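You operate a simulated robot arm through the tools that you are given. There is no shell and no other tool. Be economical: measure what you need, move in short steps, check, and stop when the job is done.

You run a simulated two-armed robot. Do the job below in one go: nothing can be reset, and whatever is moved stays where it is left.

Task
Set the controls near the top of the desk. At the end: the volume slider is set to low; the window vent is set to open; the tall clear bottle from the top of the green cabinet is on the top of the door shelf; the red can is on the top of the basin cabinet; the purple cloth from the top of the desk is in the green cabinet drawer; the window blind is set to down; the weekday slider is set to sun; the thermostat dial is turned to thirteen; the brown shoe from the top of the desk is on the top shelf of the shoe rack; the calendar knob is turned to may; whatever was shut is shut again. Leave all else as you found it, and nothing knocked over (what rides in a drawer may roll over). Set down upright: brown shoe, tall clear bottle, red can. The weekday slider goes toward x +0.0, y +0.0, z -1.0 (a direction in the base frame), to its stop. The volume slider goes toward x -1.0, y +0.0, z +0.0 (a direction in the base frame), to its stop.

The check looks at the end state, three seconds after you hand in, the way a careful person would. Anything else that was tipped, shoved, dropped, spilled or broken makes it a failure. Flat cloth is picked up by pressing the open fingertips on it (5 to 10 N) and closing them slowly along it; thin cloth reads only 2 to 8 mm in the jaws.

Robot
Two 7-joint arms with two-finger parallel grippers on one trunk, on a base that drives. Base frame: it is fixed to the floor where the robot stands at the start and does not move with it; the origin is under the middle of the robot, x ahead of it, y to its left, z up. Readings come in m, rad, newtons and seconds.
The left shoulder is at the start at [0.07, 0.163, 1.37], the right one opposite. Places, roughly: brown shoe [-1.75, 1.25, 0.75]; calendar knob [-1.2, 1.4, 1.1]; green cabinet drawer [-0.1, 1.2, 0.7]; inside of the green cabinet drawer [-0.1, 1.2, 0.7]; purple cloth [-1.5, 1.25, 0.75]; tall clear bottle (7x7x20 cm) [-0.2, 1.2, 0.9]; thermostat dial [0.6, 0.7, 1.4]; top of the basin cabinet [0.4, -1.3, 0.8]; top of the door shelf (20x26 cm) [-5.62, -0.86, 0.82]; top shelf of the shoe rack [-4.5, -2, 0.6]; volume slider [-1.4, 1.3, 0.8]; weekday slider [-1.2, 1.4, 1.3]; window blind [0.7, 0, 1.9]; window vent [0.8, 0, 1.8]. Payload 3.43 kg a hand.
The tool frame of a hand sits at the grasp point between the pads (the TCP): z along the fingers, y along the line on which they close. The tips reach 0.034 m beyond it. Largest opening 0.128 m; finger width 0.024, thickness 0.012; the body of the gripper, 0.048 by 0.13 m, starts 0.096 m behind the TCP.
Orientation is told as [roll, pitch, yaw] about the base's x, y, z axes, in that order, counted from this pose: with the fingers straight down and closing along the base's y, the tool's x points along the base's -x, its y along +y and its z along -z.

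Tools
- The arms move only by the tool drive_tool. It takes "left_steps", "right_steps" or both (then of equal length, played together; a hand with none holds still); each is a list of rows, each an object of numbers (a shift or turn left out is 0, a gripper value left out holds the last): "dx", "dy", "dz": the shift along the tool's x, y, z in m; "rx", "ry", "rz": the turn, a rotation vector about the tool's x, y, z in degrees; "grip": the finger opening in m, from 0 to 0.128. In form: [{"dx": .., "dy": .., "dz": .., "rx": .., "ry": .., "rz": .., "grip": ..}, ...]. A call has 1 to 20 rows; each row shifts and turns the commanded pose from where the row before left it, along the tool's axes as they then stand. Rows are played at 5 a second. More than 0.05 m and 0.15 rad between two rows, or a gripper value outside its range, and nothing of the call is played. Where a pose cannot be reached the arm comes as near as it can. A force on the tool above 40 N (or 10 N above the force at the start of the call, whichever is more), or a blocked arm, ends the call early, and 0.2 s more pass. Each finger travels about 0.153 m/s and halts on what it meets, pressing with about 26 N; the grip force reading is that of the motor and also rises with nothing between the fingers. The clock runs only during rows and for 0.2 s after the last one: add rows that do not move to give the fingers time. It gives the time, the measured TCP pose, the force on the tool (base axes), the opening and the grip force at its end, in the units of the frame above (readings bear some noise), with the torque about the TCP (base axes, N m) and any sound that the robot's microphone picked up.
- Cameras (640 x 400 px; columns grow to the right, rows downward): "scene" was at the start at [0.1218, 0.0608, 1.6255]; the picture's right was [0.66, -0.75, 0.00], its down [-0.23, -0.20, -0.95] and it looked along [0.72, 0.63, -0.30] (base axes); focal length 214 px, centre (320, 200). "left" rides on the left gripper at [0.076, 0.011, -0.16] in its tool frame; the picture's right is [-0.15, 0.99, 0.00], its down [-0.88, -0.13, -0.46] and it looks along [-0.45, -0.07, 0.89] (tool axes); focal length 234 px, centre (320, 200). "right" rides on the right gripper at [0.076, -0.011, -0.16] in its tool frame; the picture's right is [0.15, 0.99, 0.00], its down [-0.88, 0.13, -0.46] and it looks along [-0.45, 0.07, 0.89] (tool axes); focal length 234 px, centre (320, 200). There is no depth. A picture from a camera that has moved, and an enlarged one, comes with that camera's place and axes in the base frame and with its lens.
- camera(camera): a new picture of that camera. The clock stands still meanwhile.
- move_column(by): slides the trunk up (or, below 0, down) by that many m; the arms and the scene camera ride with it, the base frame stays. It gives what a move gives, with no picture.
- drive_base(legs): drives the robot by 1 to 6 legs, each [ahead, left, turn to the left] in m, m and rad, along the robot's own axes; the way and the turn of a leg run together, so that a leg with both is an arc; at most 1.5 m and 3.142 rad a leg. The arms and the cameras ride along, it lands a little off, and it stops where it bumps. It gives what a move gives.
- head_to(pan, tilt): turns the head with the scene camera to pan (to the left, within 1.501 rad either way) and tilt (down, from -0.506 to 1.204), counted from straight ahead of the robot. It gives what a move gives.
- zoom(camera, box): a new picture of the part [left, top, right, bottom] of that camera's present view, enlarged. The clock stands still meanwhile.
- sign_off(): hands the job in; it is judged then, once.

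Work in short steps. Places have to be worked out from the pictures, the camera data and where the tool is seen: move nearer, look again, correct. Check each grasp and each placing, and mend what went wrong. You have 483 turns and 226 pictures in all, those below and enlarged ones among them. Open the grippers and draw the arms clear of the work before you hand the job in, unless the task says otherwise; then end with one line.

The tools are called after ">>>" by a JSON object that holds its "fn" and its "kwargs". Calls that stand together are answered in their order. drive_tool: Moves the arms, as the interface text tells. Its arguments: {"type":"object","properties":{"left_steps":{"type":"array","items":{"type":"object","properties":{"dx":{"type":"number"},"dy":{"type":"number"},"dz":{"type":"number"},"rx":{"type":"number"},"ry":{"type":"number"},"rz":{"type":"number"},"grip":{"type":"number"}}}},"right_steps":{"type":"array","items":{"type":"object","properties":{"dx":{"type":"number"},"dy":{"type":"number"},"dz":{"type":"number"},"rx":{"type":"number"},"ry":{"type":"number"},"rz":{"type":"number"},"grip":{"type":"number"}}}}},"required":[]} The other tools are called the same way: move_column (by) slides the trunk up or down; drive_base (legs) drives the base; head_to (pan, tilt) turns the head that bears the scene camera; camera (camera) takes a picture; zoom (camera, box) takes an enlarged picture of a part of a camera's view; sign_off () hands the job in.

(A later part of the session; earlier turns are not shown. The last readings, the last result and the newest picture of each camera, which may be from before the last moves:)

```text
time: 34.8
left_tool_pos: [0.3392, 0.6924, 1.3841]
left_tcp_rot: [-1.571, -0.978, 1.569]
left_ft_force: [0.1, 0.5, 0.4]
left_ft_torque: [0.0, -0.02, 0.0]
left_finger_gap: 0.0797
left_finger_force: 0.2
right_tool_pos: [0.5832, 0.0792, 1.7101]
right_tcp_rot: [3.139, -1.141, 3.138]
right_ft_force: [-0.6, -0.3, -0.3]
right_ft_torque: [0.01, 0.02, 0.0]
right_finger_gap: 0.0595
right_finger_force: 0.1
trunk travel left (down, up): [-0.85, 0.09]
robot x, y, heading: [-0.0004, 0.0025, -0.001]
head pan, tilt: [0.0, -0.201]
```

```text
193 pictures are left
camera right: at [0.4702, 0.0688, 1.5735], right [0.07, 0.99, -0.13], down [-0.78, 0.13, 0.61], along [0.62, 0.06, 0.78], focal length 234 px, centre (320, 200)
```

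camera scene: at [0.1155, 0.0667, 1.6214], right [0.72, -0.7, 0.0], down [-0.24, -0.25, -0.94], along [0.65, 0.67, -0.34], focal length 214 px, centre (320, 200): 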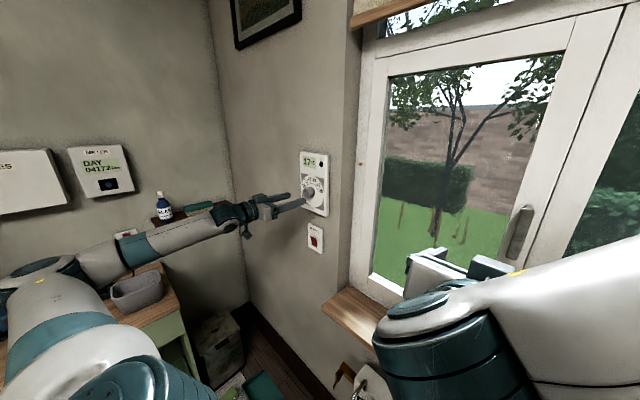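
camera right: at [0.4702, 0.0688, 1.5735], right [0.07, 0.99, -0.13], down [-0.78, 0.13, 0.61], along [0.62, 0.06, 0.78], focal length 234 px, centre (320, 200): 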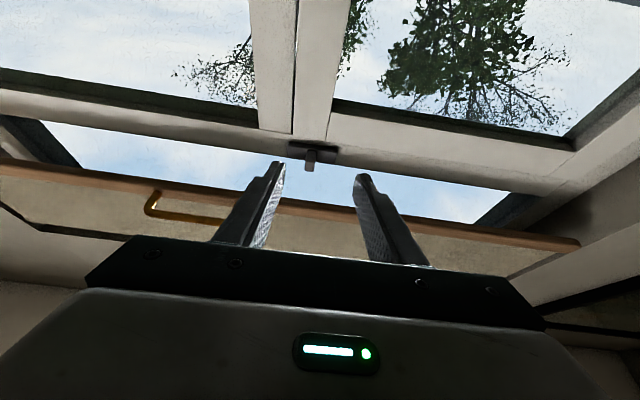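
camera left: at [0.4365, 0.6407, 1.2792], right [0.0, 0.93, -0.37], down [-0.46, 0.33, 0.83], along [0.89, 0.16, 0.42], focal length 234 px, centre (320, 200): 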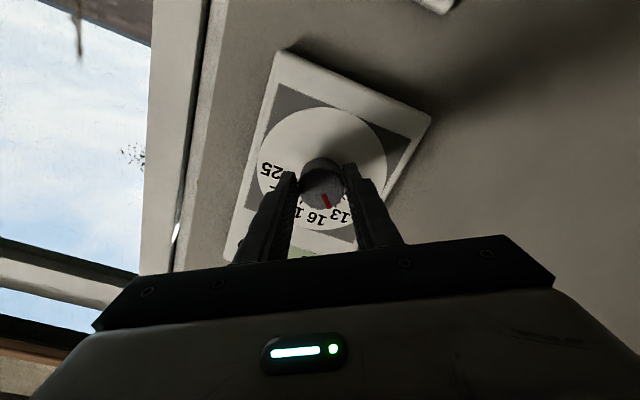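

The vent stayed at its far end. The blind handle bar is at about x 0.648, z 1.878, y from -0.155 to -0.032. I turn the hand level with fingers closing vertically, in front of the handle.

>>> {"fn": "drive_tool", "kwargs": {"right_steps": [{"ry": 8.25}, {"ry": 8.25}, {"ry": 8.2}, {"dz": -0.04, "dy": -0.028}, {"dz": -0.04, "dy": -0.028}, {"dx": -0.035, "dy": -0.03}, {"dx": -0.035, "dy": -0.03}, {"dx": -0.035, "dy": -0.03}, {"dx": -0.035, "dy": -0.026}, {"dx": -0.028}, {}]}}

>>> {"fn": "drive_tool", "kwargs": {"right_steps": [{"rz": -8.2}, {"rz": -8.2}, {"rz": -8.2}, {"rz": -8.2}, {"rz": -8.2}, {"rz": -8.2}, {"rz": -8.2}, {"rz": -8.2}, {"rz": -8.2}, {"rz": -8.2}, {"rz": -8}, {}]}}

>>> {"fn": "camera", "kwargs": {"camera": "right"}}

```text
time: 37.2
left_tool_pos: [0.3378, 0.6924, 1.3828]
left_tcp_rot: [-1.567, -0.977, 1.568]
left_ft_force: [0.0, -0.6, 0.4]
left_ft_torque: [-0.01, 0.01, 0.02]
left_finger_gap: 0.0799
left_finger_force: 0.0
right_tool_pos: [0.5789, -0.0825, 1.8823]
right_tcp_rot: [0.413, -1.572, -0.416]
right_ft_force: [0.6, 0.0, -0.1]
right_ft_torque: [-0.01, 0.03, -0.01]
right_finger_gap: 0.0603
right_finger_force: 0.1
right hand out of reach, approached as far as the arm can: row 4, 5
trunk travel left (down, up): [-0.85, 0.09]
robot x, y, heading: [0.0013, 0.001, -0.001]
head pan, tilt: [0.0, -0.201]
```

```text
time: 39.8
left_tool_pos: [0.3379, 0.692, 1.3833]
left_tcp_rot: [-1.573, -0.975, 1.57]
left_ft_force: [-0.6, -0.3, 0.9]
left_ft_torque: [0.0, -0.02, -0.03]
left_finger_gap: 0.0799
left_finger_force: 0.0
right_tool_pos: [0.576, -0.0827, 1.8838]
right_tcp_rot: [-1.569, 0.0, 1.567]
right_ft_force: [0.2, -0.2, 0.5]
right_ft_torque: [-0.01, 0.02, -0.01]
right_finger_gap: 0.06
right_finger_force: 0.1
trunk travel left (down, up): [-0.85, 0.09]
robot x, y, heading: [0.0018, 0.0005, -0.005]
head pan, tilt: [0.0, -0.201]
```

```text
192 pictures are left
camera right: at [0.4174, -0.1568, 1.8939], right [0.0, -0.15, -0.99], down [-0.45, 0.88, -0.13], along [0.89, 0.45, -0.07], focal length 234 px, centre (320, 200)
```

right: 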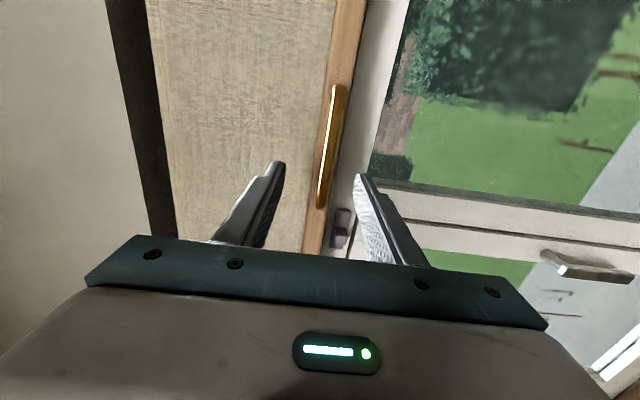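

The bar lies between the fingers. I center, advance and grip it.

>>> {"fn": "drive_tool", "kwargs": {"right_steps": [{"dy": 0.007, "dx": 0.01}, {"dz": 0.03}, {"dz": 0.022}, {}, {"grip": 0.03}, {"grip": 0.005}, {}, {}]}}

>>> {"fn": "camera", "kwargs": {"camera": "right"}}

```text
time: 41.6
left_tool_pos: [0.3368, 0.6928, 1.3846]
left_tcp_rot: [-1.572, -0.977, 1.569]
left_ft_force: [0.1, 0.3, 0.0]
left_ft_torque: [-0.03, -0.02, 0.01]
left_finger_gap: 0.0798
left_finger_force: 0.0
right_tool_pos: [0.6293, -0.0934, 1.8749]
right_tcp_rot: [-1.569, -0.002, 1.566]
right_ft_force: [-3.2, -1.3, -3.1]
right_ft_torque: [-0.09, 0.06, -0.08]
right_finger_gap: 0.0119
right_finger_force: 44.8
trunk travel left (down, up): [-0.85, 0.09]
robot x, y, heading: [0.0012, -0.0008, -0.003]
head pan, tilt: [0.0, -0.201]
```

```text
191 pictures are left
camera right: at [0.4691, -0.1679, 1.8854], right [0.0, -0.14, -0.99], down [-0.45, 0.88, -0.13], along [0.89, 0.45, -0.07], focal length 234 px, centre (320, 200)
```

right: 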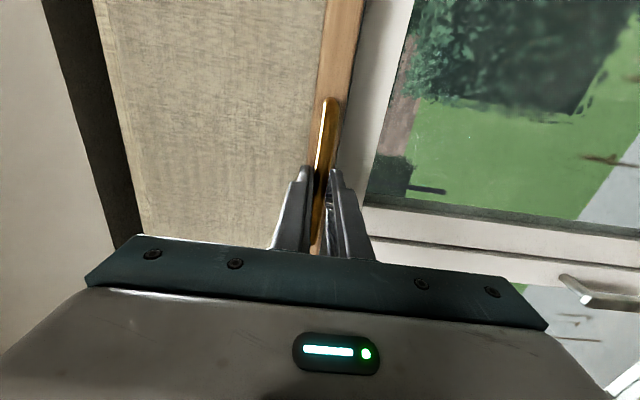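

Handle gripped (12 mm). I pull down in steps.

>>> {"fn": "drive_tool", "kwargs": {"right_steps": [{"dy": 0.03}, {"dy": 0.03}, {"dy": 0.03}, {"dy": 0.03}, {"dy": 0.03}, {"dy": 0.03}, {"dy": 0.03}, {"dy": 0.03}, {}]}}

>>> {"fn": "camera", "kwargs": {"camera": "right"}}

```text
time: 43.6
left_tool_pos: [0.3386, 0.691, 1.3836]
left_tcp_rot: [-1.57, -0.978, 1.569]
left_ft_force: [0.3, -0.3, 0.1]
left_ft_torque: [0.0, 0.01, -0.02]
left_finger_gap: 0.0801
left_finger_force: 0.0
right_tool_pos: [0.6287, -0.0937, 1.633]
right_tcp_rot: [-1.566, -0.002, 1.567]
right_ft_force: [1.6, -1.3, -1.9]
right_ft_torque: [-0.07, 0.02, -0.22]
right_finger_gap: 0.0114
right_finger_force: 44.6
trunk travel left (down, up): [-0.85, 0.09]
robot x, y, heading: [-0.0017, 0.0005, -0.004]
head pan, tilt: [0.0, -0.201]
```

```text
190 pictures are left
camera right: at [0.469, -0.1678, 1.645], right [0.0, -0.14, -0.99], down [-0.45, 0.88, -0.13], along [0.89, 0.45, -0.07], focal length 234 px, centre (320, 200)
```

right: 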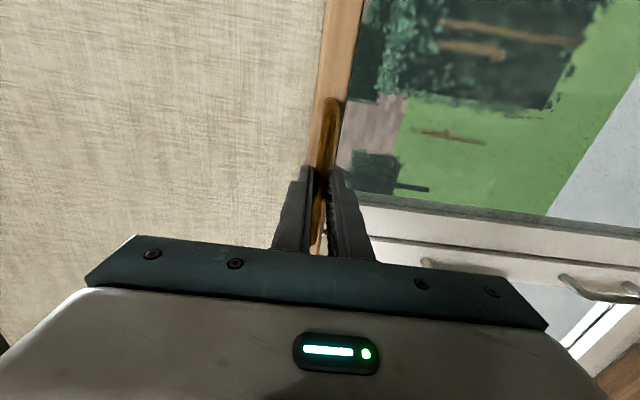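

The blind follows. Continue down.

>>> {"fn": "drive_tool", "kwargs": {"right_steps": [{"dy": 0.03}, {"dy": 0.03}, {"dy": 0.03}, {"dy": 0.03}, {"dy": 0.03}, {"dy": 0.03}, {"dy": 0.03}, {}]}}

>>> {"fn": "head_to", "kwargs": {"pan": 0.0, "tilt": 0.5}}

>>> {"fn": "camera", "kwargs": {"camera": "scene"}}

>>> {"fn": "camera", "kwargs": {"camera": "right"}}

```text
time: 45.4
left_tool_pos: [0.3385, 0.6917, 1.3836]
left_tcp_rot: [-1.57, -0.976, 1.57]
left_ft_force: [-0.9, 0.6, 0.2]
left_ft_torque: [0.0, 0.03, 0.02]
left_finger_gap: 0.0801
left_finger_force: 0.1
right_tool_pos: [0.6292, -0.0944, 1.424]
right_tcp_rot: [-1.567, -0.003, 1.565]
right_ft_force: [0.8, -2.2, -3.2]
right_ft_torque: [-0.04, 0.02, 0.11]
right_finger_gap: 0.0114
right_finger_force: 44.7
trunk travel left (down, up): [-0.85, 0.09]
robot x, y, heading: [-0.001, -0.0037, -0.002]
head pan, tilt: [0.0, -0.201]
```

```text
time: 46.4
left_tool_pos: [0.3383, 0.691, 1.3833]
left_tcp_rot: [-1.569, -0.976, 1.566]
left_ft_force: [-0.6, 0.5, -0.2]
left_ft_torque: [0.0, -0.04, 0.03]
left_finger_gap: 0.08
left_finger_force: 0.0
right_tool_pos: [0.6281, -0.094, 1.4251]
right_tcp_rot: [-1.568, -0.002, 1.566]
right_ft_force: [1.0, -2.5, -4.7]
right_ft_torque: [-0.16, 0.13, -0.1]
right_finger_gap: 0.0113
right_finger_force: 44.9
trunk travel left (down, up): [-0.85, 0.09]
robot x, y, heading: [0.0015, -0.008, 0.002]
head pan, tilt: [0.0, 0.499]
```

```text
189 pictures are left
camera scene: at [0.143, -0.0023, 1.6077], right [0.0, -1.0, 0.0], down [-0.48, 0.0, -0.88], along [0.88, 0.0, -0.48], focal length 214 px, centre (320, 200)
```

scene: 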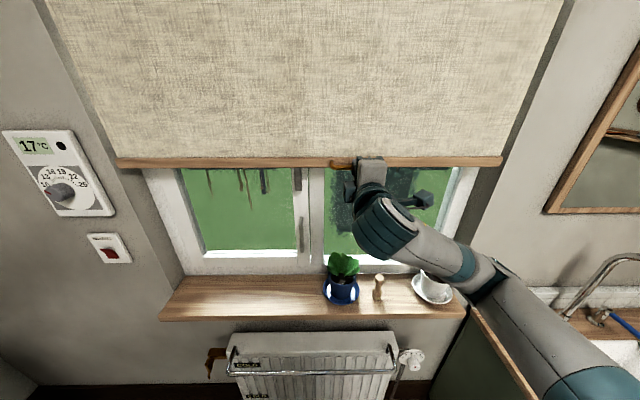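

```text
188 pictures are left
camera right: at [0.4688, -0.1678, 1.4354], right [0.0, -0.14, -0.99], down [-0.45, 0.88, -0.13], along [0.89, 0.45, -0.07], focal length 234 px, centre (320, 200)
```

right: 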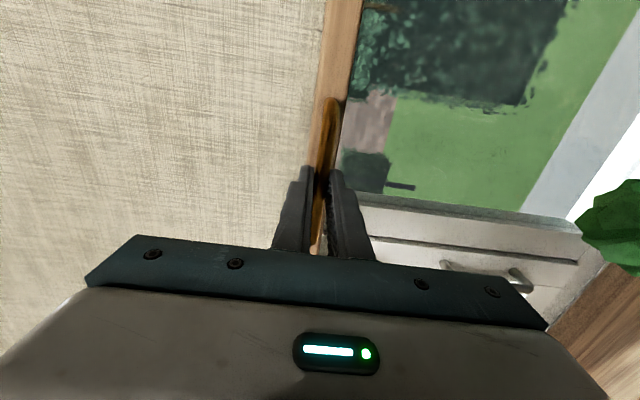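

There's a plant below the hand on the sill. I go on in small steps and check the clearance.

>>> {"fn": "drive_tool", "kwargs": {"right_steps": [{"dy": 0.02}, {"dy": 0.02}, {"dy": 0.02}, {"dy": 0.02}, {}]}}

>>> {"fn": "camera", "kwargs": {"camera": "right"}}

>>> {"fn": "camera", "kwargs": {"camera": "scene"}}

```text
time: 47.6
left_tool_pos: [0.3385, 0.6918, 1.3851]
left_tcp_rot: [-1.569, -0.98, 1.569]
left_ft_force: [-0.1, -0.8, 0.5]
left_ft_torque: [0.01, 0.0, 0.02]
left_finger_gap: 0.0801
left_finger_force: 0.1
right_tool_pos: [0.6277, -0.0935, 1.3445]
right_tcp_rot: [-1.567, 0.0, 1.566]
right_ft_force: [-0.3, -4.0, -2.0]
right_ft_torque: [-0.09, 0.02, -0.16]
right_finger_gap: 0.0115
right_finger_force: 45.1
trunk travel left (down, up): [-0.85, 0.09]
robot x, y, heading: [0.0059, -0.0019, -0.007]
head pan, tilt: [0.0, 0.499]
```

```text
187 pictures are left
camera right: at [0.4687, -0.1678, 1.3558], right [0.0, -0.14, -0.99], down [-0.45, 0.88, -0.13], along [0.89, 0.45, -0.07], focal length 234 px, centre (320, 200)
```

right: 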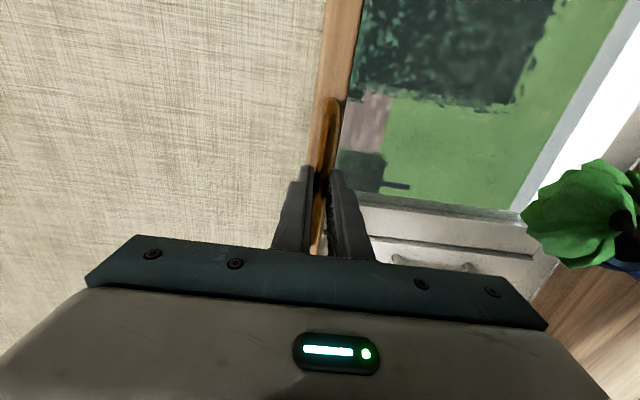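

```text
186 pictures are left
camera scene: at [0.1422, -0.0028, 1.6076], right [0.0, -1.0, 0.0], down [-0.48, 0.0, -0.88], along [0.88, 0.0, -0.48], focal length 214 px, centre (320, 200)
```

scene: 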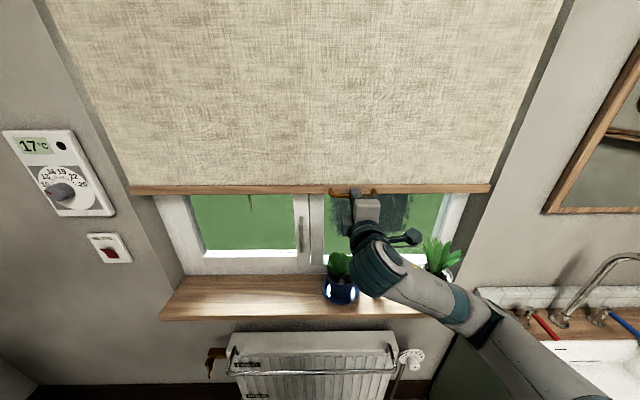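

Plant top is about z 1.08 at x 0.72, behind the hand. I continue, carefully, to find the stop.

>>> {"fn": "drive_tool", "kwargs": {"right_steps": [{"dy": 0.02}, {"dy": 0.02}, {"dy": 0.02}, {"dy": 0.02}, {"dy": 0.02}, {"dy": 0.02}, {}]}}

>>> {"fn": "camera", "kwargs": {"camera": "right"}}

>>> {"fn": "camera", "kwargs": {"camera": "scene"}}

```text
time: 49.2
left_tool_pos: [0.3395, 0.6912, 1.384]
left_tcp_rot: [-1.569, -0.978, 1.568]
left_ft_force: [0.0, 0.3, 0.7]
left_ft_torque: [-0.01, 0.0, 0.03]
left_finger_gap: 0.08
left_finger_force: 0.0
right_tool_pos: [0.6273, -0.0944, 1.2231]
right_tcp_rot: [-1.566, -0.001, 1.565]
right_ft_force: [5.2, -4.6, -0.7]
right_ft_torque: [-0.09, 0.02, 0.01]
right_finger_gap: 0.0113
right_finger_force: 45.6
trunk travel left (down, up): [-0.85, 0.09]
robot x, y, heading: [-0.0037, -0.0015, -0.003]
head pan, tilt: [0.0, 0.499]
```

```text
185 pictures are left
camera right: at [0.4686, -0.1678, 1.2341], right [0.0, -0.14, -0.99], down [-0.45, 0.88, -0.13], along [0.89, 0.45, -0.07], focal length 234 px, centre (320, 200)
```

right: 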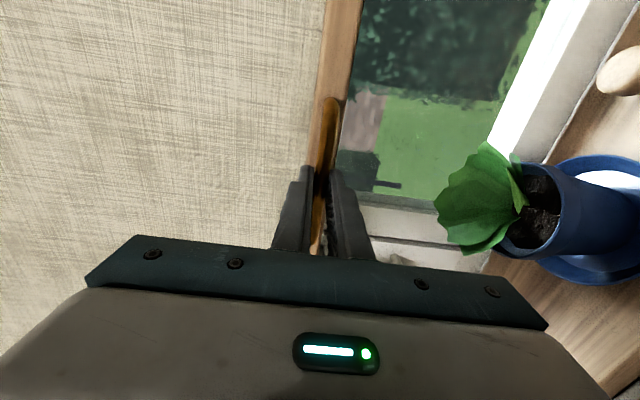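

```text
184 pictures are left
camera scene: at [0.1436, -0.0027, 1.6075], right [0.0, -1.0, 0.0], down [-0.48, 0.0, -0.88], along [0.88, 0.0, -0.48], focal length 214 px, centre (320, 200)
```

scene: 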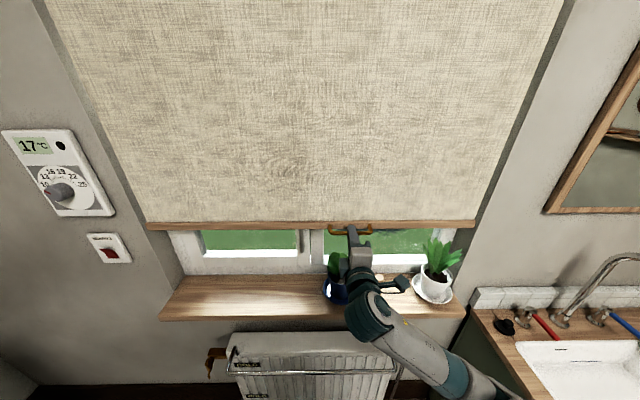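

Clearance is still fine until TCP z ≈ 1.1. I continue in smaller steps.

>>> {"fn": "drive_tool", "kwargs": {"right_steps": [{"dy": 0.02}, {"dy": 0.02}, {"dy": 0.02}, {"dy": 0.02}, {"dy": 0.015}, {}]}}

>>> {"fn": "camera", "kwargs": {"camera": "right"}}

>>> {"fn": "camera", "kwargs": {"camera": "scene"}}

```text
time: 50.6
left_tool_pos: [0.3396, 0.6909, 1.3837]
left_tcp_rot: [-1.569, -0.977, 1.565]
left_ft_force: [-0.1, -0.5, -0.1]
left_ft_torque: [-0.03, -0.02, -0.01]
left_finger_gap: 0.0803
left_finger_force: 0.0
right_tool_pos: [0.6278, -0.0931, 1.1305]
right_tcp_rot: [-1.567, -0.002, 1.564]
right_ft_force: [4.7, -5.2, -0.4]
right_ft_torque: [-0.1, -0.03, 0.03]
right_finger_gap: 0.0115
right_finger_force: 45.0
trunk travel left (down, up): [-0.85, 0.09]
robot x, y, heading: [0.0003, 0.0006, 0.001]
head pan, tilt: [0.0, 0.499]
```

```text
183 pictures are left
camera right: at [0.4684, -0.1676, 1.1407], right [0.0, -0.15, -0.99], down [-0.45, 0.88, -0.13], along [0.89, 0.44, -0.07], focal length 234 px, centre (320, 200)
```

right: 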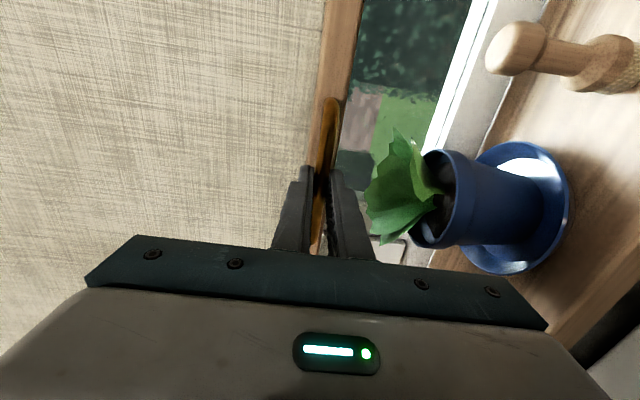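

```text
182 pictures are left
camera scene: at [0.1431, -0.0027, 1.6076], right [0.0, -1.0, 0.0], down [-0.48, 0.0, -0.88], along [0.88, 0.0, -0.48], focal length 214 px, centre (320, 200)
```

scene: 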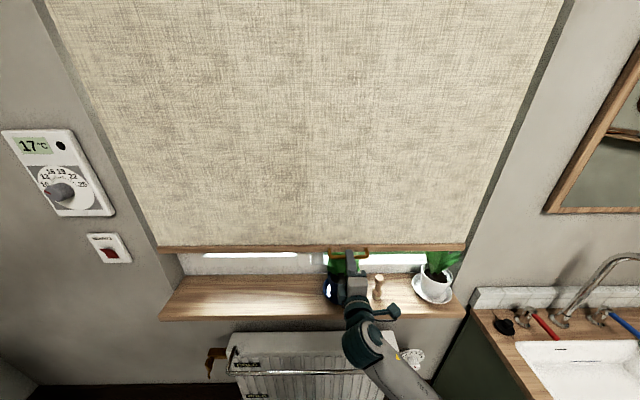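

Bar bottom ≈1.11, plant top ≈1.065. I lower 2 cm more and see whether the stop comes.

>>> {"fn": "drive_tool", "kwargs": {"right_steps": [{"dy": 0.01}, {"dy": 0.01}, {}]}}

>>> {"fn": "camera", "kwargs": {"camera": "right"}}

```text
time: 51.4
left_tool_pos: [0.3394, 0.6916, 1.385]
left_tcp_rot: [-1.572, -0.978, 1.568]
left_ft_force: [0.0, 0.3, -0.6]
left_ft_torque: [0.02, -0.01, 0.0]
left_finger_gap: 0.08
left_finger_force: 0.1
right_tool_pos: [0.6268, -0.0938, 1.1114]
right_tcp_rot: [-1.568, -0.003, 1.563]
right_ft_force: [2.2, -6.2, 0.4]
right_ft_torque: [-0.1, -0.1, -0.54]
right_finger_gap: 0.0116
right_finger_force: 45.4
trunk travel left (down, up): [-0.85, 0.09]
robot x, y, heading: [-0.001, -0.001, -0.004]
head pan, tilt: [0.0, 0.499]
```

```text
181 pictures are left
camera right: at [0.4684, -0.1677, 1.1217], right [0.0, -0.14, -0.99], down [-0.45, 0.88, -0.13], along [0.89, 0.45, -0.07], focal length 234 px, centre (320, 200)
```

right: 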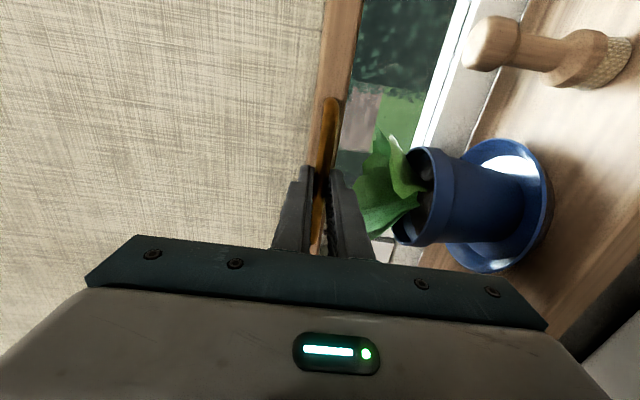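

The pot is almost under the bar, with leaf tops at z≈1.06; bar bottom ≈1.094. I go on in 5 mm steps watching the force.

>>> {"fn": "drive_tool", "kwargs": {"right_steps": [{"dy": 0.005}, {}, {"dy": 0.005}, {}, {}]}}

>>> {"fn": "zoom", "kwargs": {"camera": "scene", "box": [260, 200, 480, 338]}}

```text
time: 52.6
left_tool_pos: [0.3383, 0.6927, 1.3839]
left_tcp_rot: [-1.57, -0.976, 1.569]
left_ft_force: [-0.3, -0.2, -0.5]
left_ft_torque: [-0.04, 0.01, 0.01]
left_finger_gap: 0.0799
left_finger_force: 0.0
right_tool_pos: [0.6291, -0.095, 1.1018]
right_tcp_rot: [-1.569, -0.001, 1.565]
right_ft_force: [4.2, -7.0, 1.1]
right_ft_torque: [-0.15, -0.06, -0.2]
right_finger_gap: 0.0116
right_finger_force: 44.9
trunk travel left (down, up): [-0.85, 0.09]
robot x, y, heading: [0.0012, -0.0023, -0.0]
head pan, tilt: [0.0, 0.499]
```

```text
2.90 times, centred on (370, 269) of scene
camera zoom: at [0.1428, -0.003, 1.6076], right [0.0, -1.0, 0.0], down [-0.48, 0.0, -0.88], along [0.88, 0.0, -0.48], focal length 622 px, centre (175, 0)
```

zoom: 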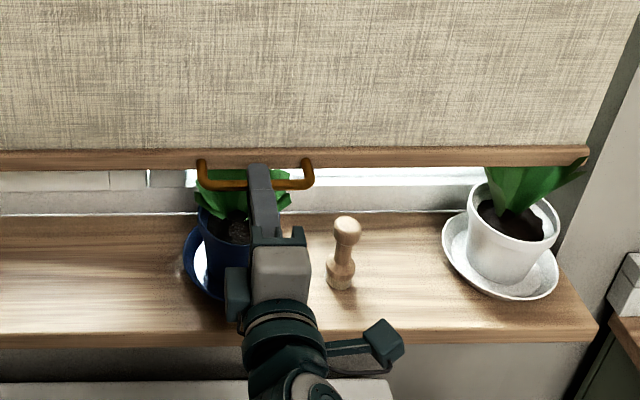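

No stop yet; plants undisturbed. I step further in 5 mm increments.

>>> {"fn": "drive_tool", "kwargs": {"right_steps": [{"dy": 0.005}, {}, {"dy": 0.005}, {}, {"dy": 0.005}, {}, {}]}}

>>> {"fn": "camera", "kwargs": {"camera": "right"}}

>>> {"fn": "zoom", "kwargs": {"camera": "scene", "box": [260, 200, 480, 338]}}

```text
time: 54.2
left_tool_pos: [0.3389, 0.6915, 1.3837]
left_tcp_rot: [-1.57, -0.98, 1.567]
left_ft_force: [-0.4, -0.3, 0.1]
left_ft_torque: [0.03, -0.03, -0.03]
left_finger_gap: 0.0802
left_finger_force: 0.1
right_tool_pos: [0.6282, -0.0942, 1.0841]
right_tcp_rot: [-1.568, -0.001, 1.565]
right_ft_force: [8.6, -7.2, -0.3]
right_ft_torque: [-0.11, -0.02, -0.11]
right_finger_gap: 0.0115
right_finger_force: 44.8
trunk travel left (down, up): [-0.85, 0.09]
robot x, y, heading: [-0.006, -0.0032, -0.001]
head pan, tilt: [0.0, 0.499]
```

```text
179 pictures are left
camera right: at [0.4684, -0.1677, 1.0958], right [0.0, -0.14, -0.99], down [-0.45, 0.88, -0.13], along [0.89, 0.45, -0.07], focal length 234 px, centre (320, 200)
```

right: 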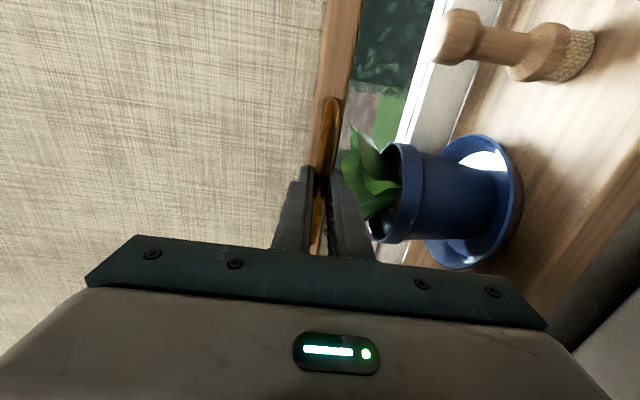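

```text
2.90 times, centred on (370, 269) of scene
camera zoom: at [0.1438, -0.0032, 1.6075], right [0.0, -1.0, 0.0], down [-0.48, 0.0, -0.88], along [0.88, 0.0, -0.48], focal length 622 px, centre (175, 0)
```

zoom: 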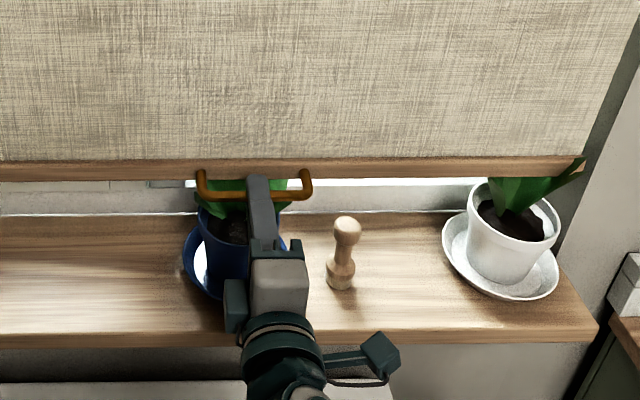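

Still no stop, no contact. Continue in 5 mm steps.

>>> {"fn": "drive_tool", "kwargs": {"right_steps": [{"dy": 0.005}, {}, {"dy": 0.005}, {}, {}]}}

>>> {"fn": "camera", "kwargs": {"camera": "right"}}

```text
time: 55.4
left_tool_pos: [0.3405, 0.6906, 1.384]
left_tcp_rot: [-1.569, -0.979, 1.566]
left_ft_force: [-0.6, 0.3, 0.2]
left_ft_torque: [-0.01, -0.01, 0.02]
left_finger_gap: 0.0799
left_finger_force: 0.0
right_tool_pos: [0.6268, -0.0924, 1.0741]
right_tcp_rot: [-1.566, -0.001, 1.567]
right_ft_force: [9.9, -7.9, 1.5]
right_ft_torque: [-0.12, -0.05, -0.07]
right_finger_gap: 0.0113
right_finger_force: 44.7
trunk travel left (down, up): [-0.85, 0.09]
robot x, y, heading: [-0.0009, -0.0009, 0.002]
head pan, tilt: [0.0, 0.499]
```

```text
177 pictures are left
camera right: at [0.4684, -0.1677, 1.0859], right [0.0, -0.14, -0.99], down [-0.45, 0.88, -0.13], along [0.89, 0.45, -0.07], focal length 234 px, centre (320, 200)
```

right: 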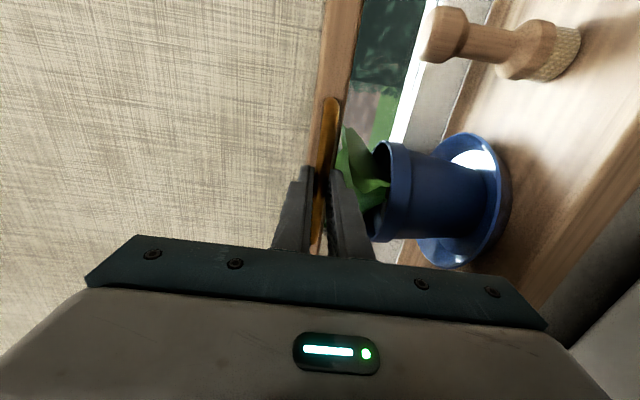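

Still free. Pot rim top is about z 1.02; I go down 1 cm more with checks.

>>> {"fn": "drive_tool", "kwargs": {"right_steps": [{"dy": 0.004}, {}, {"dy": 0.004}, {}, {}]}}

>>> {"fn": "camera", "kwargs": {"camera": "right"}}

>>> {"fn": "zoom", "kwargs": {"camera": "scene", "box": [260, 200, 480, 338]}}

```text
time: 56.3
left_tool_pos: [0.3374, 0.6921, 1.3845]
left_tcp_rot: [-1.571, -0.979, 1.569]
left_ft_force: [-0.1, -0.4, -0.4]
left_ft_torque: [0.0, 0.01, 0.01]
left_finger_gap: 0.0801
left_finger_force: 0.0
right_tool_pos: [0.6282, -0.0944, 1.0747]
right_tcp_rot: [-1.585, -0.002, 1.565]
right_ft_force: [-1.5, -3.0, 5.9]
right_ft_torque: [-0.07, -0.08, 0.42]
right_finger_gap: 0.0112
right_finger_force: 45.2
trunk travel left (down, up): [-0.85, 0.09]
robot x, y, heading: [0.0019, 0.0029, -0.001]
head pan, tilt: [0.0, 0.499]
stopped in row 4 (right hand): the force on the tool passed its limit (the readings are from after the stop); the commanded pose is now the measured one
```

```text
176 pictures are left
camera right: at [0.4682, -0.1677, 1.083], right [0.01, -0.14, -0.99], down [-0.45, 0.88, -0.13], along [0.89, 0.45, -0.05], focal length 234 px, centre (320, 200)
```

right: 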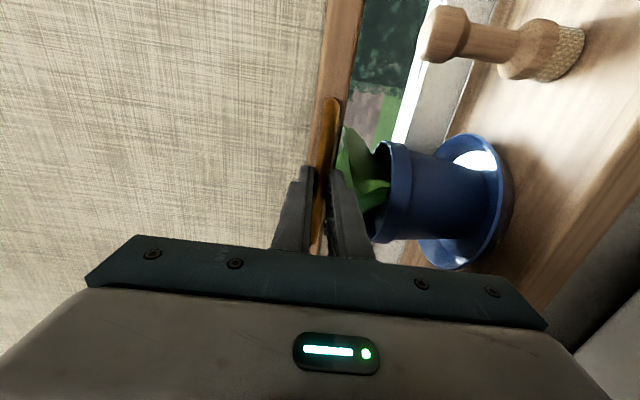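

```text
2.90 times, centred on (370, 269) of scene
camera zoom: at [0.1412, -0.0019, 1.6074], right [0.0, -1.0, 0.0], down [-0.48, 0.0, -0.88], along [0.88, 0.0, -0.48], focal length 622 px, centre (175, 0)
```

zoom: 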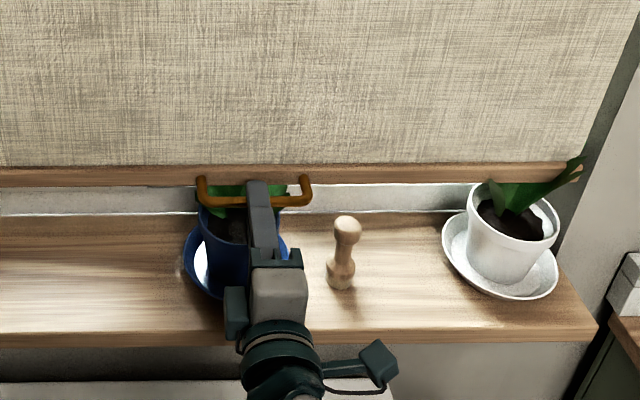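

Hard stop reached after exactly 0.80 m: the blind is down. I open a little and back out.

>>> {"fn": "drive_tool", "kwargs": {"right_steps": [{"grip": 0.025}, {}, {"dz": -0.03}, {"dz": -0.04}, {"dz": -0.04}, {"dz": -0.04}, {}]}}

>>> {"fn": "camera", "kwargs": {"camera": "scene"}}

```text
time: 57.9
left_tool_pos: [0.34, 0.691, 1.3828]
left_tcp_rot: [-1.569, -0.977, 1.567]
left_ft_force: [0.2, 0.9, -0.1]
left_ft_torque: [0.03, -0.03, -0.02]
left_finger_gap: 0.0804
left_finger_force: 0.0
right_tool_pos: [0.4795, -0.0911, 1.0699]
right_tcp_rot: [-1.581, -0.002, 1.565]
right_ft_force: [-0.7, 0.2, 0.0]
right_ft_torque: [0.0, -0.02, 0.05]
right_finger_gap: 0.0252
right_finger_force: 0.1
trunk travel left (down, up): [-0.85, 0.09]
robot x, y, heading: [-0.001, 0.0002, 0.0]
head pan, tilt: [0.0, 0.499]
```

```text
174 pictures are left
camera scene: at [0.1433, -0.0018, 1.6076], right [0.0, -1.0, 0.0], down [-0.48, 0.0, -0.88], along [0.88, 0.0, -0.48], focal length 214 px, centre (320, 200)
```

scene: 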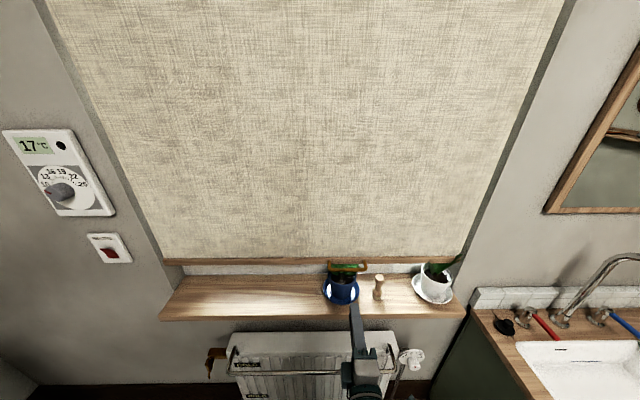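

Now I fold both arms back to downward-pointing carry poses before driving.

>>> {"fn": "drive_tool", "kwargs": {"left_steps": [{"rz": 8.5}, {"rz": 8.5}, {"rz": 8.5}, {"rz": 8.5}, {"dy": -0.05}, {"dy": -0.05}, {"dy": -0.05}, {"dy": -0.05}, {"dy": -0.05}, {"dy": -0.05}, {"dy": -0.05}, {"dy": -0.05}], "right_steps": [{"dz": -0.05, "rz": 8.2}, {"dz": -0.05, "rz": 8.2}, {"rz": 8.2}, {"rz": 8.2}, {"rz": 8.2}, {"rz": 8.2}, {"rz": 8.2}, {"rz": 8.2}, {"rz": 8.2}, {"rz": 8.2}, {"rz": 8}, {}]}}

>>> {"fn": "drive_tool", "kwargs": {"left_steps": [{"ry": 8.2}, {"ry": 8.2}, {"ry": 8.2}, {"ry": 8.2}, {"ry": 8.2}, {"ry": 8.2}, {"ry": 8.2}, {"ry": 8.2}, {"ry": 8.2}, {"ry": 8.2}, {"ry": 8}, {"grip": 0.12}], "right_steps": [{"ry": 8.2, "dy": -0.03}, {"ry": 8.2, "dy": -0.03}, {"ry": 8.2, "dy": -0.03}, {"ry": 8.2, "dy": -0.03}, {"ry": 8.2, "dy": -0.03}, {"ry": 8.2}, {"ry": 8.2}, {"ry": 8.2}, {"ry": 8.2}, {"ry": 8.2}, {"ry": 8}, {"grip": 0.12}]}}

```text
time: 59.9
left_tool_pos: [0.3494, 0.5449, 1.3914]
left_tcp_rot: [-0.43, -1.569, 0.427]
left_ft_force: [-0.7, -0.6, 0.2]
left_ft_torque: [0.01, 0.0, 0.01]
left_finger_gap: 0.08
left_finger_force: 0.1
left hand out of reach, approached as far as the arm can: row 7, 8, 9, 10
right_tool_pos: [0.373, -0.1033, 1.0604]
right_tcp_rot: [-1.631, -1.151, 1.701]
right_ft_force: [-0.5, 0.3, -0.3]
right_ft_torque: [0.01, 0.01, 0.01]
right_finger_gap: 0.0251
right_finger_force: 0.2
trunk travel left (down, up): [-0.85, 0.09]
robot x, y, heading: [-0.0013, -0.0036, -0.001]
head pan, tilt: [0.0, 0.499]
stopped in row 10 (right hand): the arm was blocked; the commanded pose is now the measured one
```

```text
time: 61.4
left_tool_pos: [0.3553, 0.5128, 1.4053]
left_tcp_rot: [-0.092, -0.975, -0.074]
left_ft_force: [0.0, -0.4, 0.6]
left_ft_torque: [0.0, 0.01, -0.02]
left_finger_gap: 0.0799
left_finger_force: 0.0
left hand out of reach, approached as far as the arm can: row 4, 5
right_tool_pos: [0.3693, -0.2354, 0.9401]
right_tcp_rot: [-0.633, -0.439, 0.54]
right_ft_force: [-0.2, 0.4, -0.1]
right_ft_torque: [0.02, 0.02, -0.01]
right_finger_gap: 0.0251
right_finger_force: 0.0
right hand out of reach, approached as far as the arm can: row 1, 2, 3, 4, 5
trunk travel left (down, up): [-0.85, 0.09]
robot x, y, heading: [0.0028, -0.0, -0.001]
head pan, tilt: [0.0, 0.499]
stopped in row 7 (right hand): the arm was blocked; the commanded pose is now the measured one
```

The arms got cramped near the body. I move the right hand out and up, and rotate both to pointing down step by step.

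>>> {"fn": "drive_tool", "kwargs": {"left_steps": [{"dz": 0.028, "dx": 0.04}, {"dz": 0.028, "dx": 0.04}, {"dz": 0.028, "dx": 0.04}, {"dz": 0.028, "dx": 0.04}, {"ry": 8}, {"ry": 8}, {"ry": 8}, {"ry": 8}, {"ry": 8}, {"ry": 8}, {"ry": 8}], "right_steps": [{"dx": -0.026, "dy": -0.034, "dz": -0.011}, {"dx": -0.026, "dy": -0.034, "dz": -0.011}, {"dx": -0.026, "dy": -0.034, "dz": -0.011}, {"dx": -0.026, "dy": -0.034, "dz": -0.011}, {"rx": -4.68, "ry": 5.52, "rz": 3.58}, {"rx": -4.68, "ry": 5.52, "rz": 3.58}, {"rx": -4.68, "ry": 5.52, "rz": 3.58}, {"rx": -4.68, "ry": 5.52, "rz": 3.58}, {"rx": -4.68, "ry": 5.52, "rz": 3.58}, {"rx": -4.68, "ry": 5.52, "rz": 3.58}, {}]}}

```text
time: 61.9
left_tool_pos: [0.3561, 0.5098, 1.3227]
left_tcp_rot: [-0.096, -0.974, -0.07]
left_ft_force: [0.1, -0.6, -0.5]
left_ft_torque: [0.03, 0.04, -0.01]
left_finger_gap: 0.0801
left_finger_force: 0.1
right_tool_pos: [0.3278, -0.2508, 0.9111]
right_tcp_rot: [-0.526, -0.242, 0.507]
right_ft_force: [0.1, 0.0, -0.1]
right_ft_torque: [-0.03, -0.03, -0.04]
right_finger_gap: 0.0247
right_finger_force: 0.0
right hand out of reach, approached as far as the arm can: row 1, 2
trunk travel left (down, up): [-0.85, 0.09]
robot x, y, heading: [-0.0008, 0.0024, -0.004]
head pan, tilt: [0.0, 0.499]
stopped in row 2 (right hand): the arm was blocked; the commanded pose is now the measured one
```

The right arm seems blocked; I look at it.

>>> {"fn": "head_to", "kwargs": {"pan": -0.3, "tilt": 1.0}}

>>> {"fn": "camera", "kwargs": {"camera": "scene"}}

```text
time: 62.9
left_tool_pos: [0.3513, 0.5091, 1.3252]
left_tcp_rot: [-0.095, -0.976, -0.071]
left_ft_force: [-0.6, -1.1, 1.0]
left_ft_torque: [-0.01, -0.01, 0.02]
left_finger_gap: 0.0798
left_finger_force: 0.1
right_tool_pos: [0.3269, -0.2517, 0.9148]
right_tcp_rot: [-0.53, -0.249, 0.505]
right_ft_force: [0.4, -1.0, -0.7]
right_ft_torque: [0.0, 0.0, -0.01]
right_finger_gap: 0.0249
right_finger_force: 0.0
trunk travel left (down, up): [-0.85, 0.09]
robot x, y, heading: [0.0011, -0.0019, -0.003]
head pan, tilt: [-0.3, 1.0]
```

```text
173 pictures are left
camera scene: at [0.1138, -0.0211, 1.5697], right [-0.3, -0.95, 0.0], down [-0.8, 0.25, -0.54], along [0.52, -0.16, -0.84], focal length 214 px, centre (320, 200)
```

scene: 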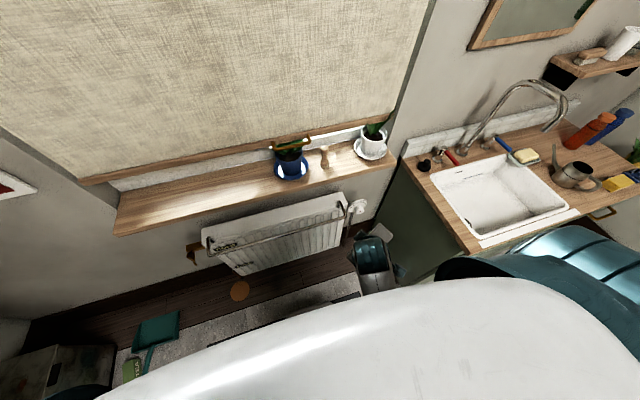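

The right elbow is bent awkwardly in front of the body. I drive back half a metre for room to stretch the arms.

>>> {"fn": "drive_base", "kwargs": {"legs": [[-0.5, 0, 0]]}}

>>> {"fn": "drive_tool", "kwargs": {"right_steps": [{"dx": -0.045}, {"dx": -0.045}, {"dx": -0.045}, {"dx": -0.045}, {}], "left_steps": [{"dz": 0.028, "dx": 0.04}, {"dz": 0.028, "dx": 0.04}, {}, {}, {}]}}

```text
time: 65.8
left_tool_pos: [-0.1523, 0.5092, 1.3264]
left_tcp_rot: [-0.095, -0.976, -0.069]
left_ft_force: [0.7, 0.3, -0.4]
left_ft_torque: [0.0, -0.01, 0.0]
left_finger_gap: 0.08
left_finger_force: 0.1
right_tool_pos: [-0.1759, -0.2518, 0.9145]
right_tcp_rot: [-0.531, -0.248, 0.505]
right_ft_force: [-0.3, 0.6, 0.8]
right_ft_torque: [0.01, 0.0, 0.01]
right_finger_gap: 0.0251
right_finger_force: 0.0
trunk travel left (down, up): [-0.85, 0.09]
robot x, y, heading: [-0.5059, -0.0007, 0.005]
head pan, tilt: [-0.3, 1.0]
```

```text
time: 66.5
left_tool_pos: [-0.1428, 0.5042, 1.2316]
left_tcp_rot: [-0.097, -0.967, -0.068]
left_ft_force: [0.3, -0.1, 0.5]
left_ft_torque: [0.0, 0.04, 0.05]
left_finger_gap: 0.0803
left_finger_force: 0.0
right_tool_pos: [-0.1934, -0.2507, 0.8738]
right_tcp_rot: [-0.523, -0.009, 0.55]
right_ft_force: [1.1, 0.3, -0.1]
right_ft_torque: [0.0, 0.06, -0.01]
right_finger_gap: 0.025
right_finger_force: 0.0
trunk travel left (down, up): [-0.85, 0.09]
robot x, y, heading: [-0.5065, -0.0007, -0.002]
head pan, tilt: [-0.3, 1.0]
stopped in row 3 (right hand): the arm was blocked; the commanded pose is now the measured one
```

I look at the right arm's posture from another head angle.

>>> {"fn": "head_to", "kwargs": {"pan": -0.9, "tilt": 1.1}}

>>> {"fn": "camera", "kwargs": {"camera": "scene"}}

>>> {"fn": "camera", "kwargs": {"camera": "right"}}

>>> {"fn": "camera", "kwargs": {"camera": "left"}}

```text
time: 67.5
left_tool_pos: [-0.1442, 0.5024, 1.2314]
left_tcp_rot: [-0.096, -0.97, -0.069]
left_ft_force: [0.1, -0.1, 1.0]
left_ft_torque: [-0.02, 0.03, -0.01]
left_finger_gap: 0.0801
left_finger_force: 0.1
right_tool_pos: [-0.1964, -0.2518, 0.8738]
right_tcp_rot: [-0.525, -0.01, 0.548]
right_ft_force: [0.2, 0.2, 0.2]
right_ft_torque: [-0.01, -0.04, 0.0]
right_finger_gap: 0.0248
right_finger_force: 0.0
trunk travel left (down, up): [-0.85, 0.09]
robot x, y, heading: [-0.5057, -0.0054, -0.003]
head pan, tilt: [-0.901, 1.1]
```

```text
172 pictures are left
camera scene: at [-0.4082, -0.0516, 1.5624], right [-0.78, -0.62, 0.0], down [-0.56, 0.7, -0.45], along [0.28, -0.36, -0.89], focal length 214 px, centre (320, 200)
```

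scene: 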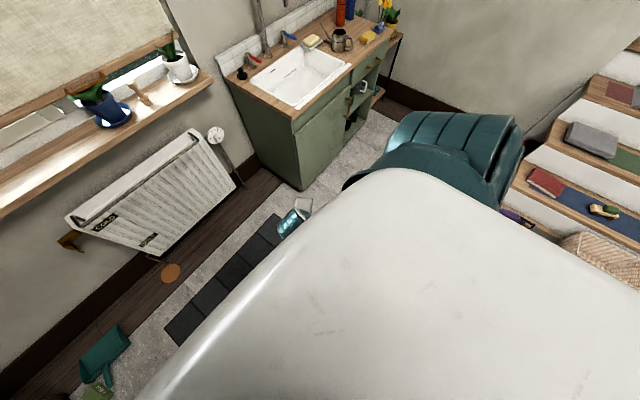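

```text
171 pictures are left
camera right: at [-0.2958, -0.2308, 1.0165], right [-0.57, 0.66, -0.5], down [0.57, 0.75, 0.34], along [0.59, -0.09, -0.8], focal length 234 px, centre (320, 200)
```

right: 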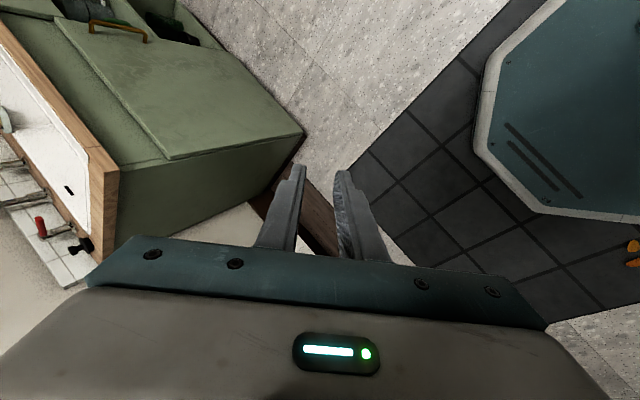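

```text
170 pictures are left
camera left: at [-0.3173, 0.542, 1.2579], right [0.23, 0.97, 0.07], down [0.11, -0.09, 0.99], along [0.97, -0.22, -0.13], focal length 234 px, centre (320, 200)
```

left: 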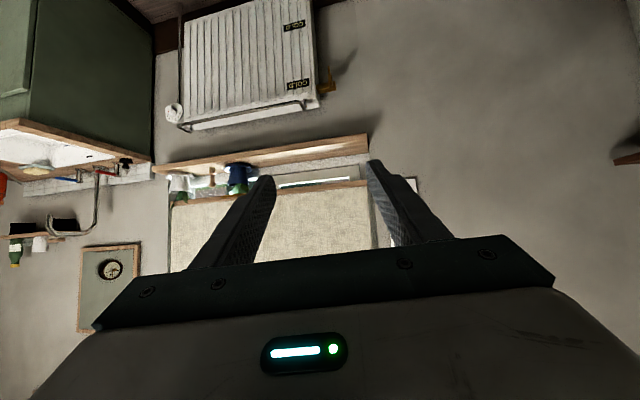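

The right upper arm lies across the body. I try moving the hand out to the right to swing the elbow back.

>>> {"fn": "drive_tool", "kwargs": {"right_steps": [{"dx": 0.0195, "dy": -0.0277, "dz": 0.016}, {"dx": 0.0195, "dy": -0.0277, "dz": 0.016}, {"dx": 0.0195, "dy": -0.0277, "dz": 0.016}, {"dx": 0.0195, "dy": -0.0277, "dz": 0.016}, {}]}}

```text
time: 68.4
left_tool_pos: [-0.1442, 0.5113, 1.2277]
left_tcp_rot: [-0.113, -0.971, -0.055]
left_ft_force: [0.6, -1.8, 0.9]
left_ft_torque: [0.14, 0.07, 0.13]
left_finger_gap: 0.0801
left_finger_force: 0.1
right_tool_pos: [-0.222, -0.2943, 0.8463]
right_tcp_rot: [-0.331, -0.07, 0.456]
right_ft_force: [0.5, -0.2, -1.5]
right_ft_torque: [0.02, 0.02, 0.01]
right_finger_gap: 0.0251
right_finger_force: 0.0
trunk travel left (down, up): [-0.85, 0.09]
robot x, y, heading: [-0.4996, -0.002, -0.0]
head pan, tilt: [-0.901, 1.1]
stopped in row 4 (right hand): the arm was blocked; the commanded pose is now the measured one
```

The right elbow likely presses on the left arm. I move the left hand forward and out first.

>>> {"fn": "drive_tool", "kwargs": {"left_steps": [{"dz": 0.031, "dx": -0.021, "dy": 0.025}, {"dz": 0.031, "dx": -0.021, "dy": 0.025}, {"dz": 0.031, "dx": -0.021, "dy": 0.025}, {"dz": 0.031, "dx": -0.021, "dy": 0.025}, {}]}}

>>> {"fn": "drive_tool", "kwargs": {"right_steps": [{"dx": 0.015, "dy": -0.04}, {"dx": 0.015, "dy": -0.04}, {"dx": 0.015, "dy": -0.04}, {"dx": 0.015, "dy": -0.04}, {}]}}

>>> {"fn": "camera", "kwargs": {"camera": "scene"}}

```text
time: 69.6
left_tool_pos: [0.0168, 0.5965, 1.2198]
left_tcp_rot: [-0.123, -0.973, -0.046]
left_ft_force: [-0.2, -0.3, -0.4]
left_ft_torque: [-0.03, -0.02, 0.0]
left_finger_gap: 0.0803
left_finger_force: 0.0
right_tool_pos: [-0.2225, -0.2944, 0.8526]
right_tcp_rot: [-0.349, -0.073, 0.457]
right_ft_force: [0.0, -0.5, -0.8]
right_ft_torque: [0.02, -0.01, 0.01]
right_finger_gap: 0.0249
right_finger_force: 0.1
trunk travel left (down, up): [-0.85, 0.09]
robot x, y, heading: [-0.5073, -0.0021, -0.003]
head pan, tilt: [-0.901, 1.1]
```

```text
time: 70.3
left_tool_pos: [0.018, 0.5941, 1.2221]
left_tcp_rot: [-0.119, -0.973, -0.049]
left_ft_force: [1.8, -1.3, 0.1]
left_ft_torque: [0.07, 0.03, 0.09]
left_finger_gap: 0.08
left_finger_force: 0.0
right_tool_pos: [-0.2516, -0.2868, 0.8461]
right_tcp_rot: [-0.13, -0.105, 0.353]
right_ft_force: [0.4, -0.8, -1.3]
right_ft_torque: [0.02, -0.04, 0.02]
right_finger_gap: 0.0249
right_finger_force: 0.0
trunk travel left (down, up): [-0.85, 0.09]
robot x, y, heading: [-0.5052, 0.001, 0.004]
head pan, tilt: [-0.901, 1.1]
stopped in row 3 (right hand): the arm was blocked; the commanded pose is now the measured one
```

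```text
169 pictures are left
camera scene: at [-0.4101, -0.033, 1.5661], right [-0.78, -0.62, 0.01], down [-0.55, 0.69, -0.46], along [0.28, -0.37, -0.89], focal length 214 px, centre (320, 200)
```

scene: 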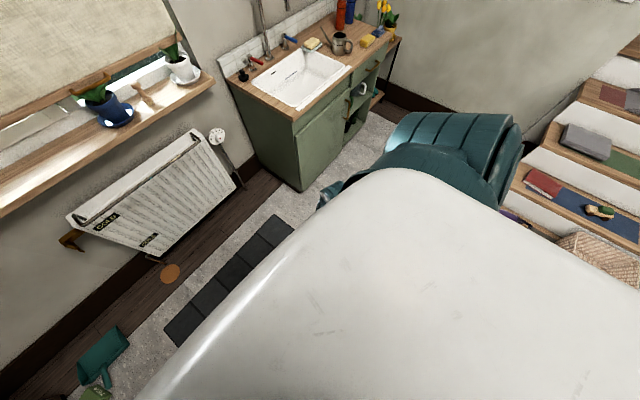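

I look to the left side to see the elbow.

>>> {"fn": "head_to", "kwargs": {"pan": 0.5, "tilt": 1.0}}

>>> {"fn": "camera", "kwargs": {"camera": "scene"}}

```text
time: 71.8
left_tool_pos: [0.0136, 0.5995, 1.2223]
left_tcp_rot: [-0.125, -0.972, -0.043]
left_ft_force: [-0.1, -0.4, -0.3]
left_ft_torque: [-0.02, 0.01, -0.02]
left_finger_gap: 0.08
left_finger_force: 0.0
right_tool_pos: [-0.2513, -0.2869, 0.8504]
right_tcp_rot: [-0.142, -0.111, 0.354]
right_ft_force: [0.7, -0.5, 0.2]
right_ft_torque: [-0.01, 0.02, -0.02]
right_finger_gap: 0.0252
right_finger_force: 0.0
trunk travel left (down, up): [-0.85, 0.09]
robot x, y, heading: [-0.5048, 0.0001, -0.001]
head pan, tilt: [0.499, 1.0]
```

```text
168 pictures are left
camera scene: at [-0.3919, 0.0566, 1.5727], right [0.48, -0.88, 0.01], down [-0.74, -0.41, -0.53], along [0.47, 0.24, -0.85], focal length 214 px, centre (320, 200)
```

scene: 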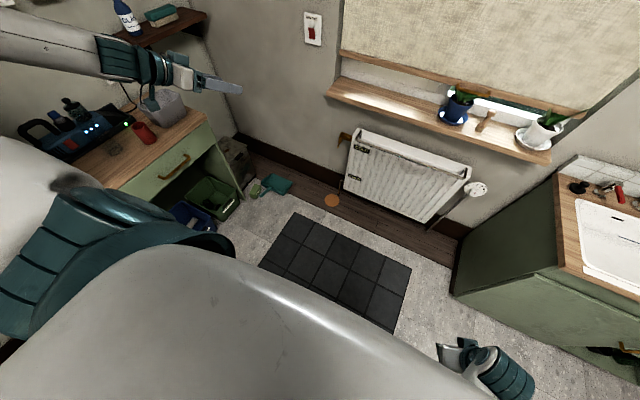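

The right elbow crossed to the left. I straighten the right arm forward to unwind it.

>>> {"fn": "drive_tool", "kwargs": {"right_steps": [{"dx": -0.042, "dy": -0.005}, {"dx": -0.042, "dy": -0.005}, {"dx": -0.042, "dy": -0.005}, {"dx": -0.042, "dy": -0.005}, {"dx": -0.042, "dy": -0.005}, {"dx": -0.042, "dy": -0.005}, {}]}}

>>> {"fn": "camera", "kwargs": {"camera": "scene"}}

```text
time: 72.5
left_tool_pos: [0.0216, 0.5929, 1.222]
left_tcp_rot: [-0.119, -0.97, -0.053]
left_ft_force: [0.7, -2.7, 1.1]
left_ft_torque: [0.14, 0.11, 0.16]
left_finger_gap: 0.0798
left_finger_force: 0.0
right_tool_pos: [-0.2695, -0.2325, 0.812]
right_tcp_rot: [-0.003, 0.066, 0.339]
right_ft_force: [0.4, -0.8, -1.7]
right_ft_torque: [0.12, 0.03, -0.01]
right_finger_gap: 0.0248
right_finger_force: 0.1
trunk travel left (down, up): [-0.85, 0.09]
robot x, y, heading: [-0.5043, -0.0002, -0.005]
head pan, tilt: [0.499, 1.0]
stopped in row 3 (right hand): the arm was blocked; the commanded pose is now the measured one
```

```text
167 pictures are left
camera scene: at [-0.3833, 0.0504, 1.5726], right [0.48, -0.88, 0.01], down [-0.74, -0.41, -0.53], along [0.47, 0.25, -0.85], focal length 214 px, centre (320, 200)
```

scene: 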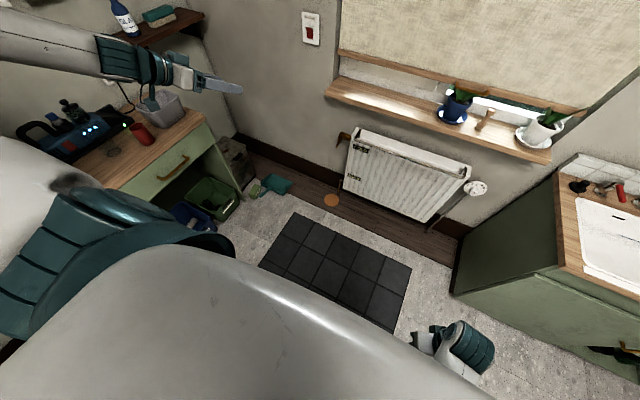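

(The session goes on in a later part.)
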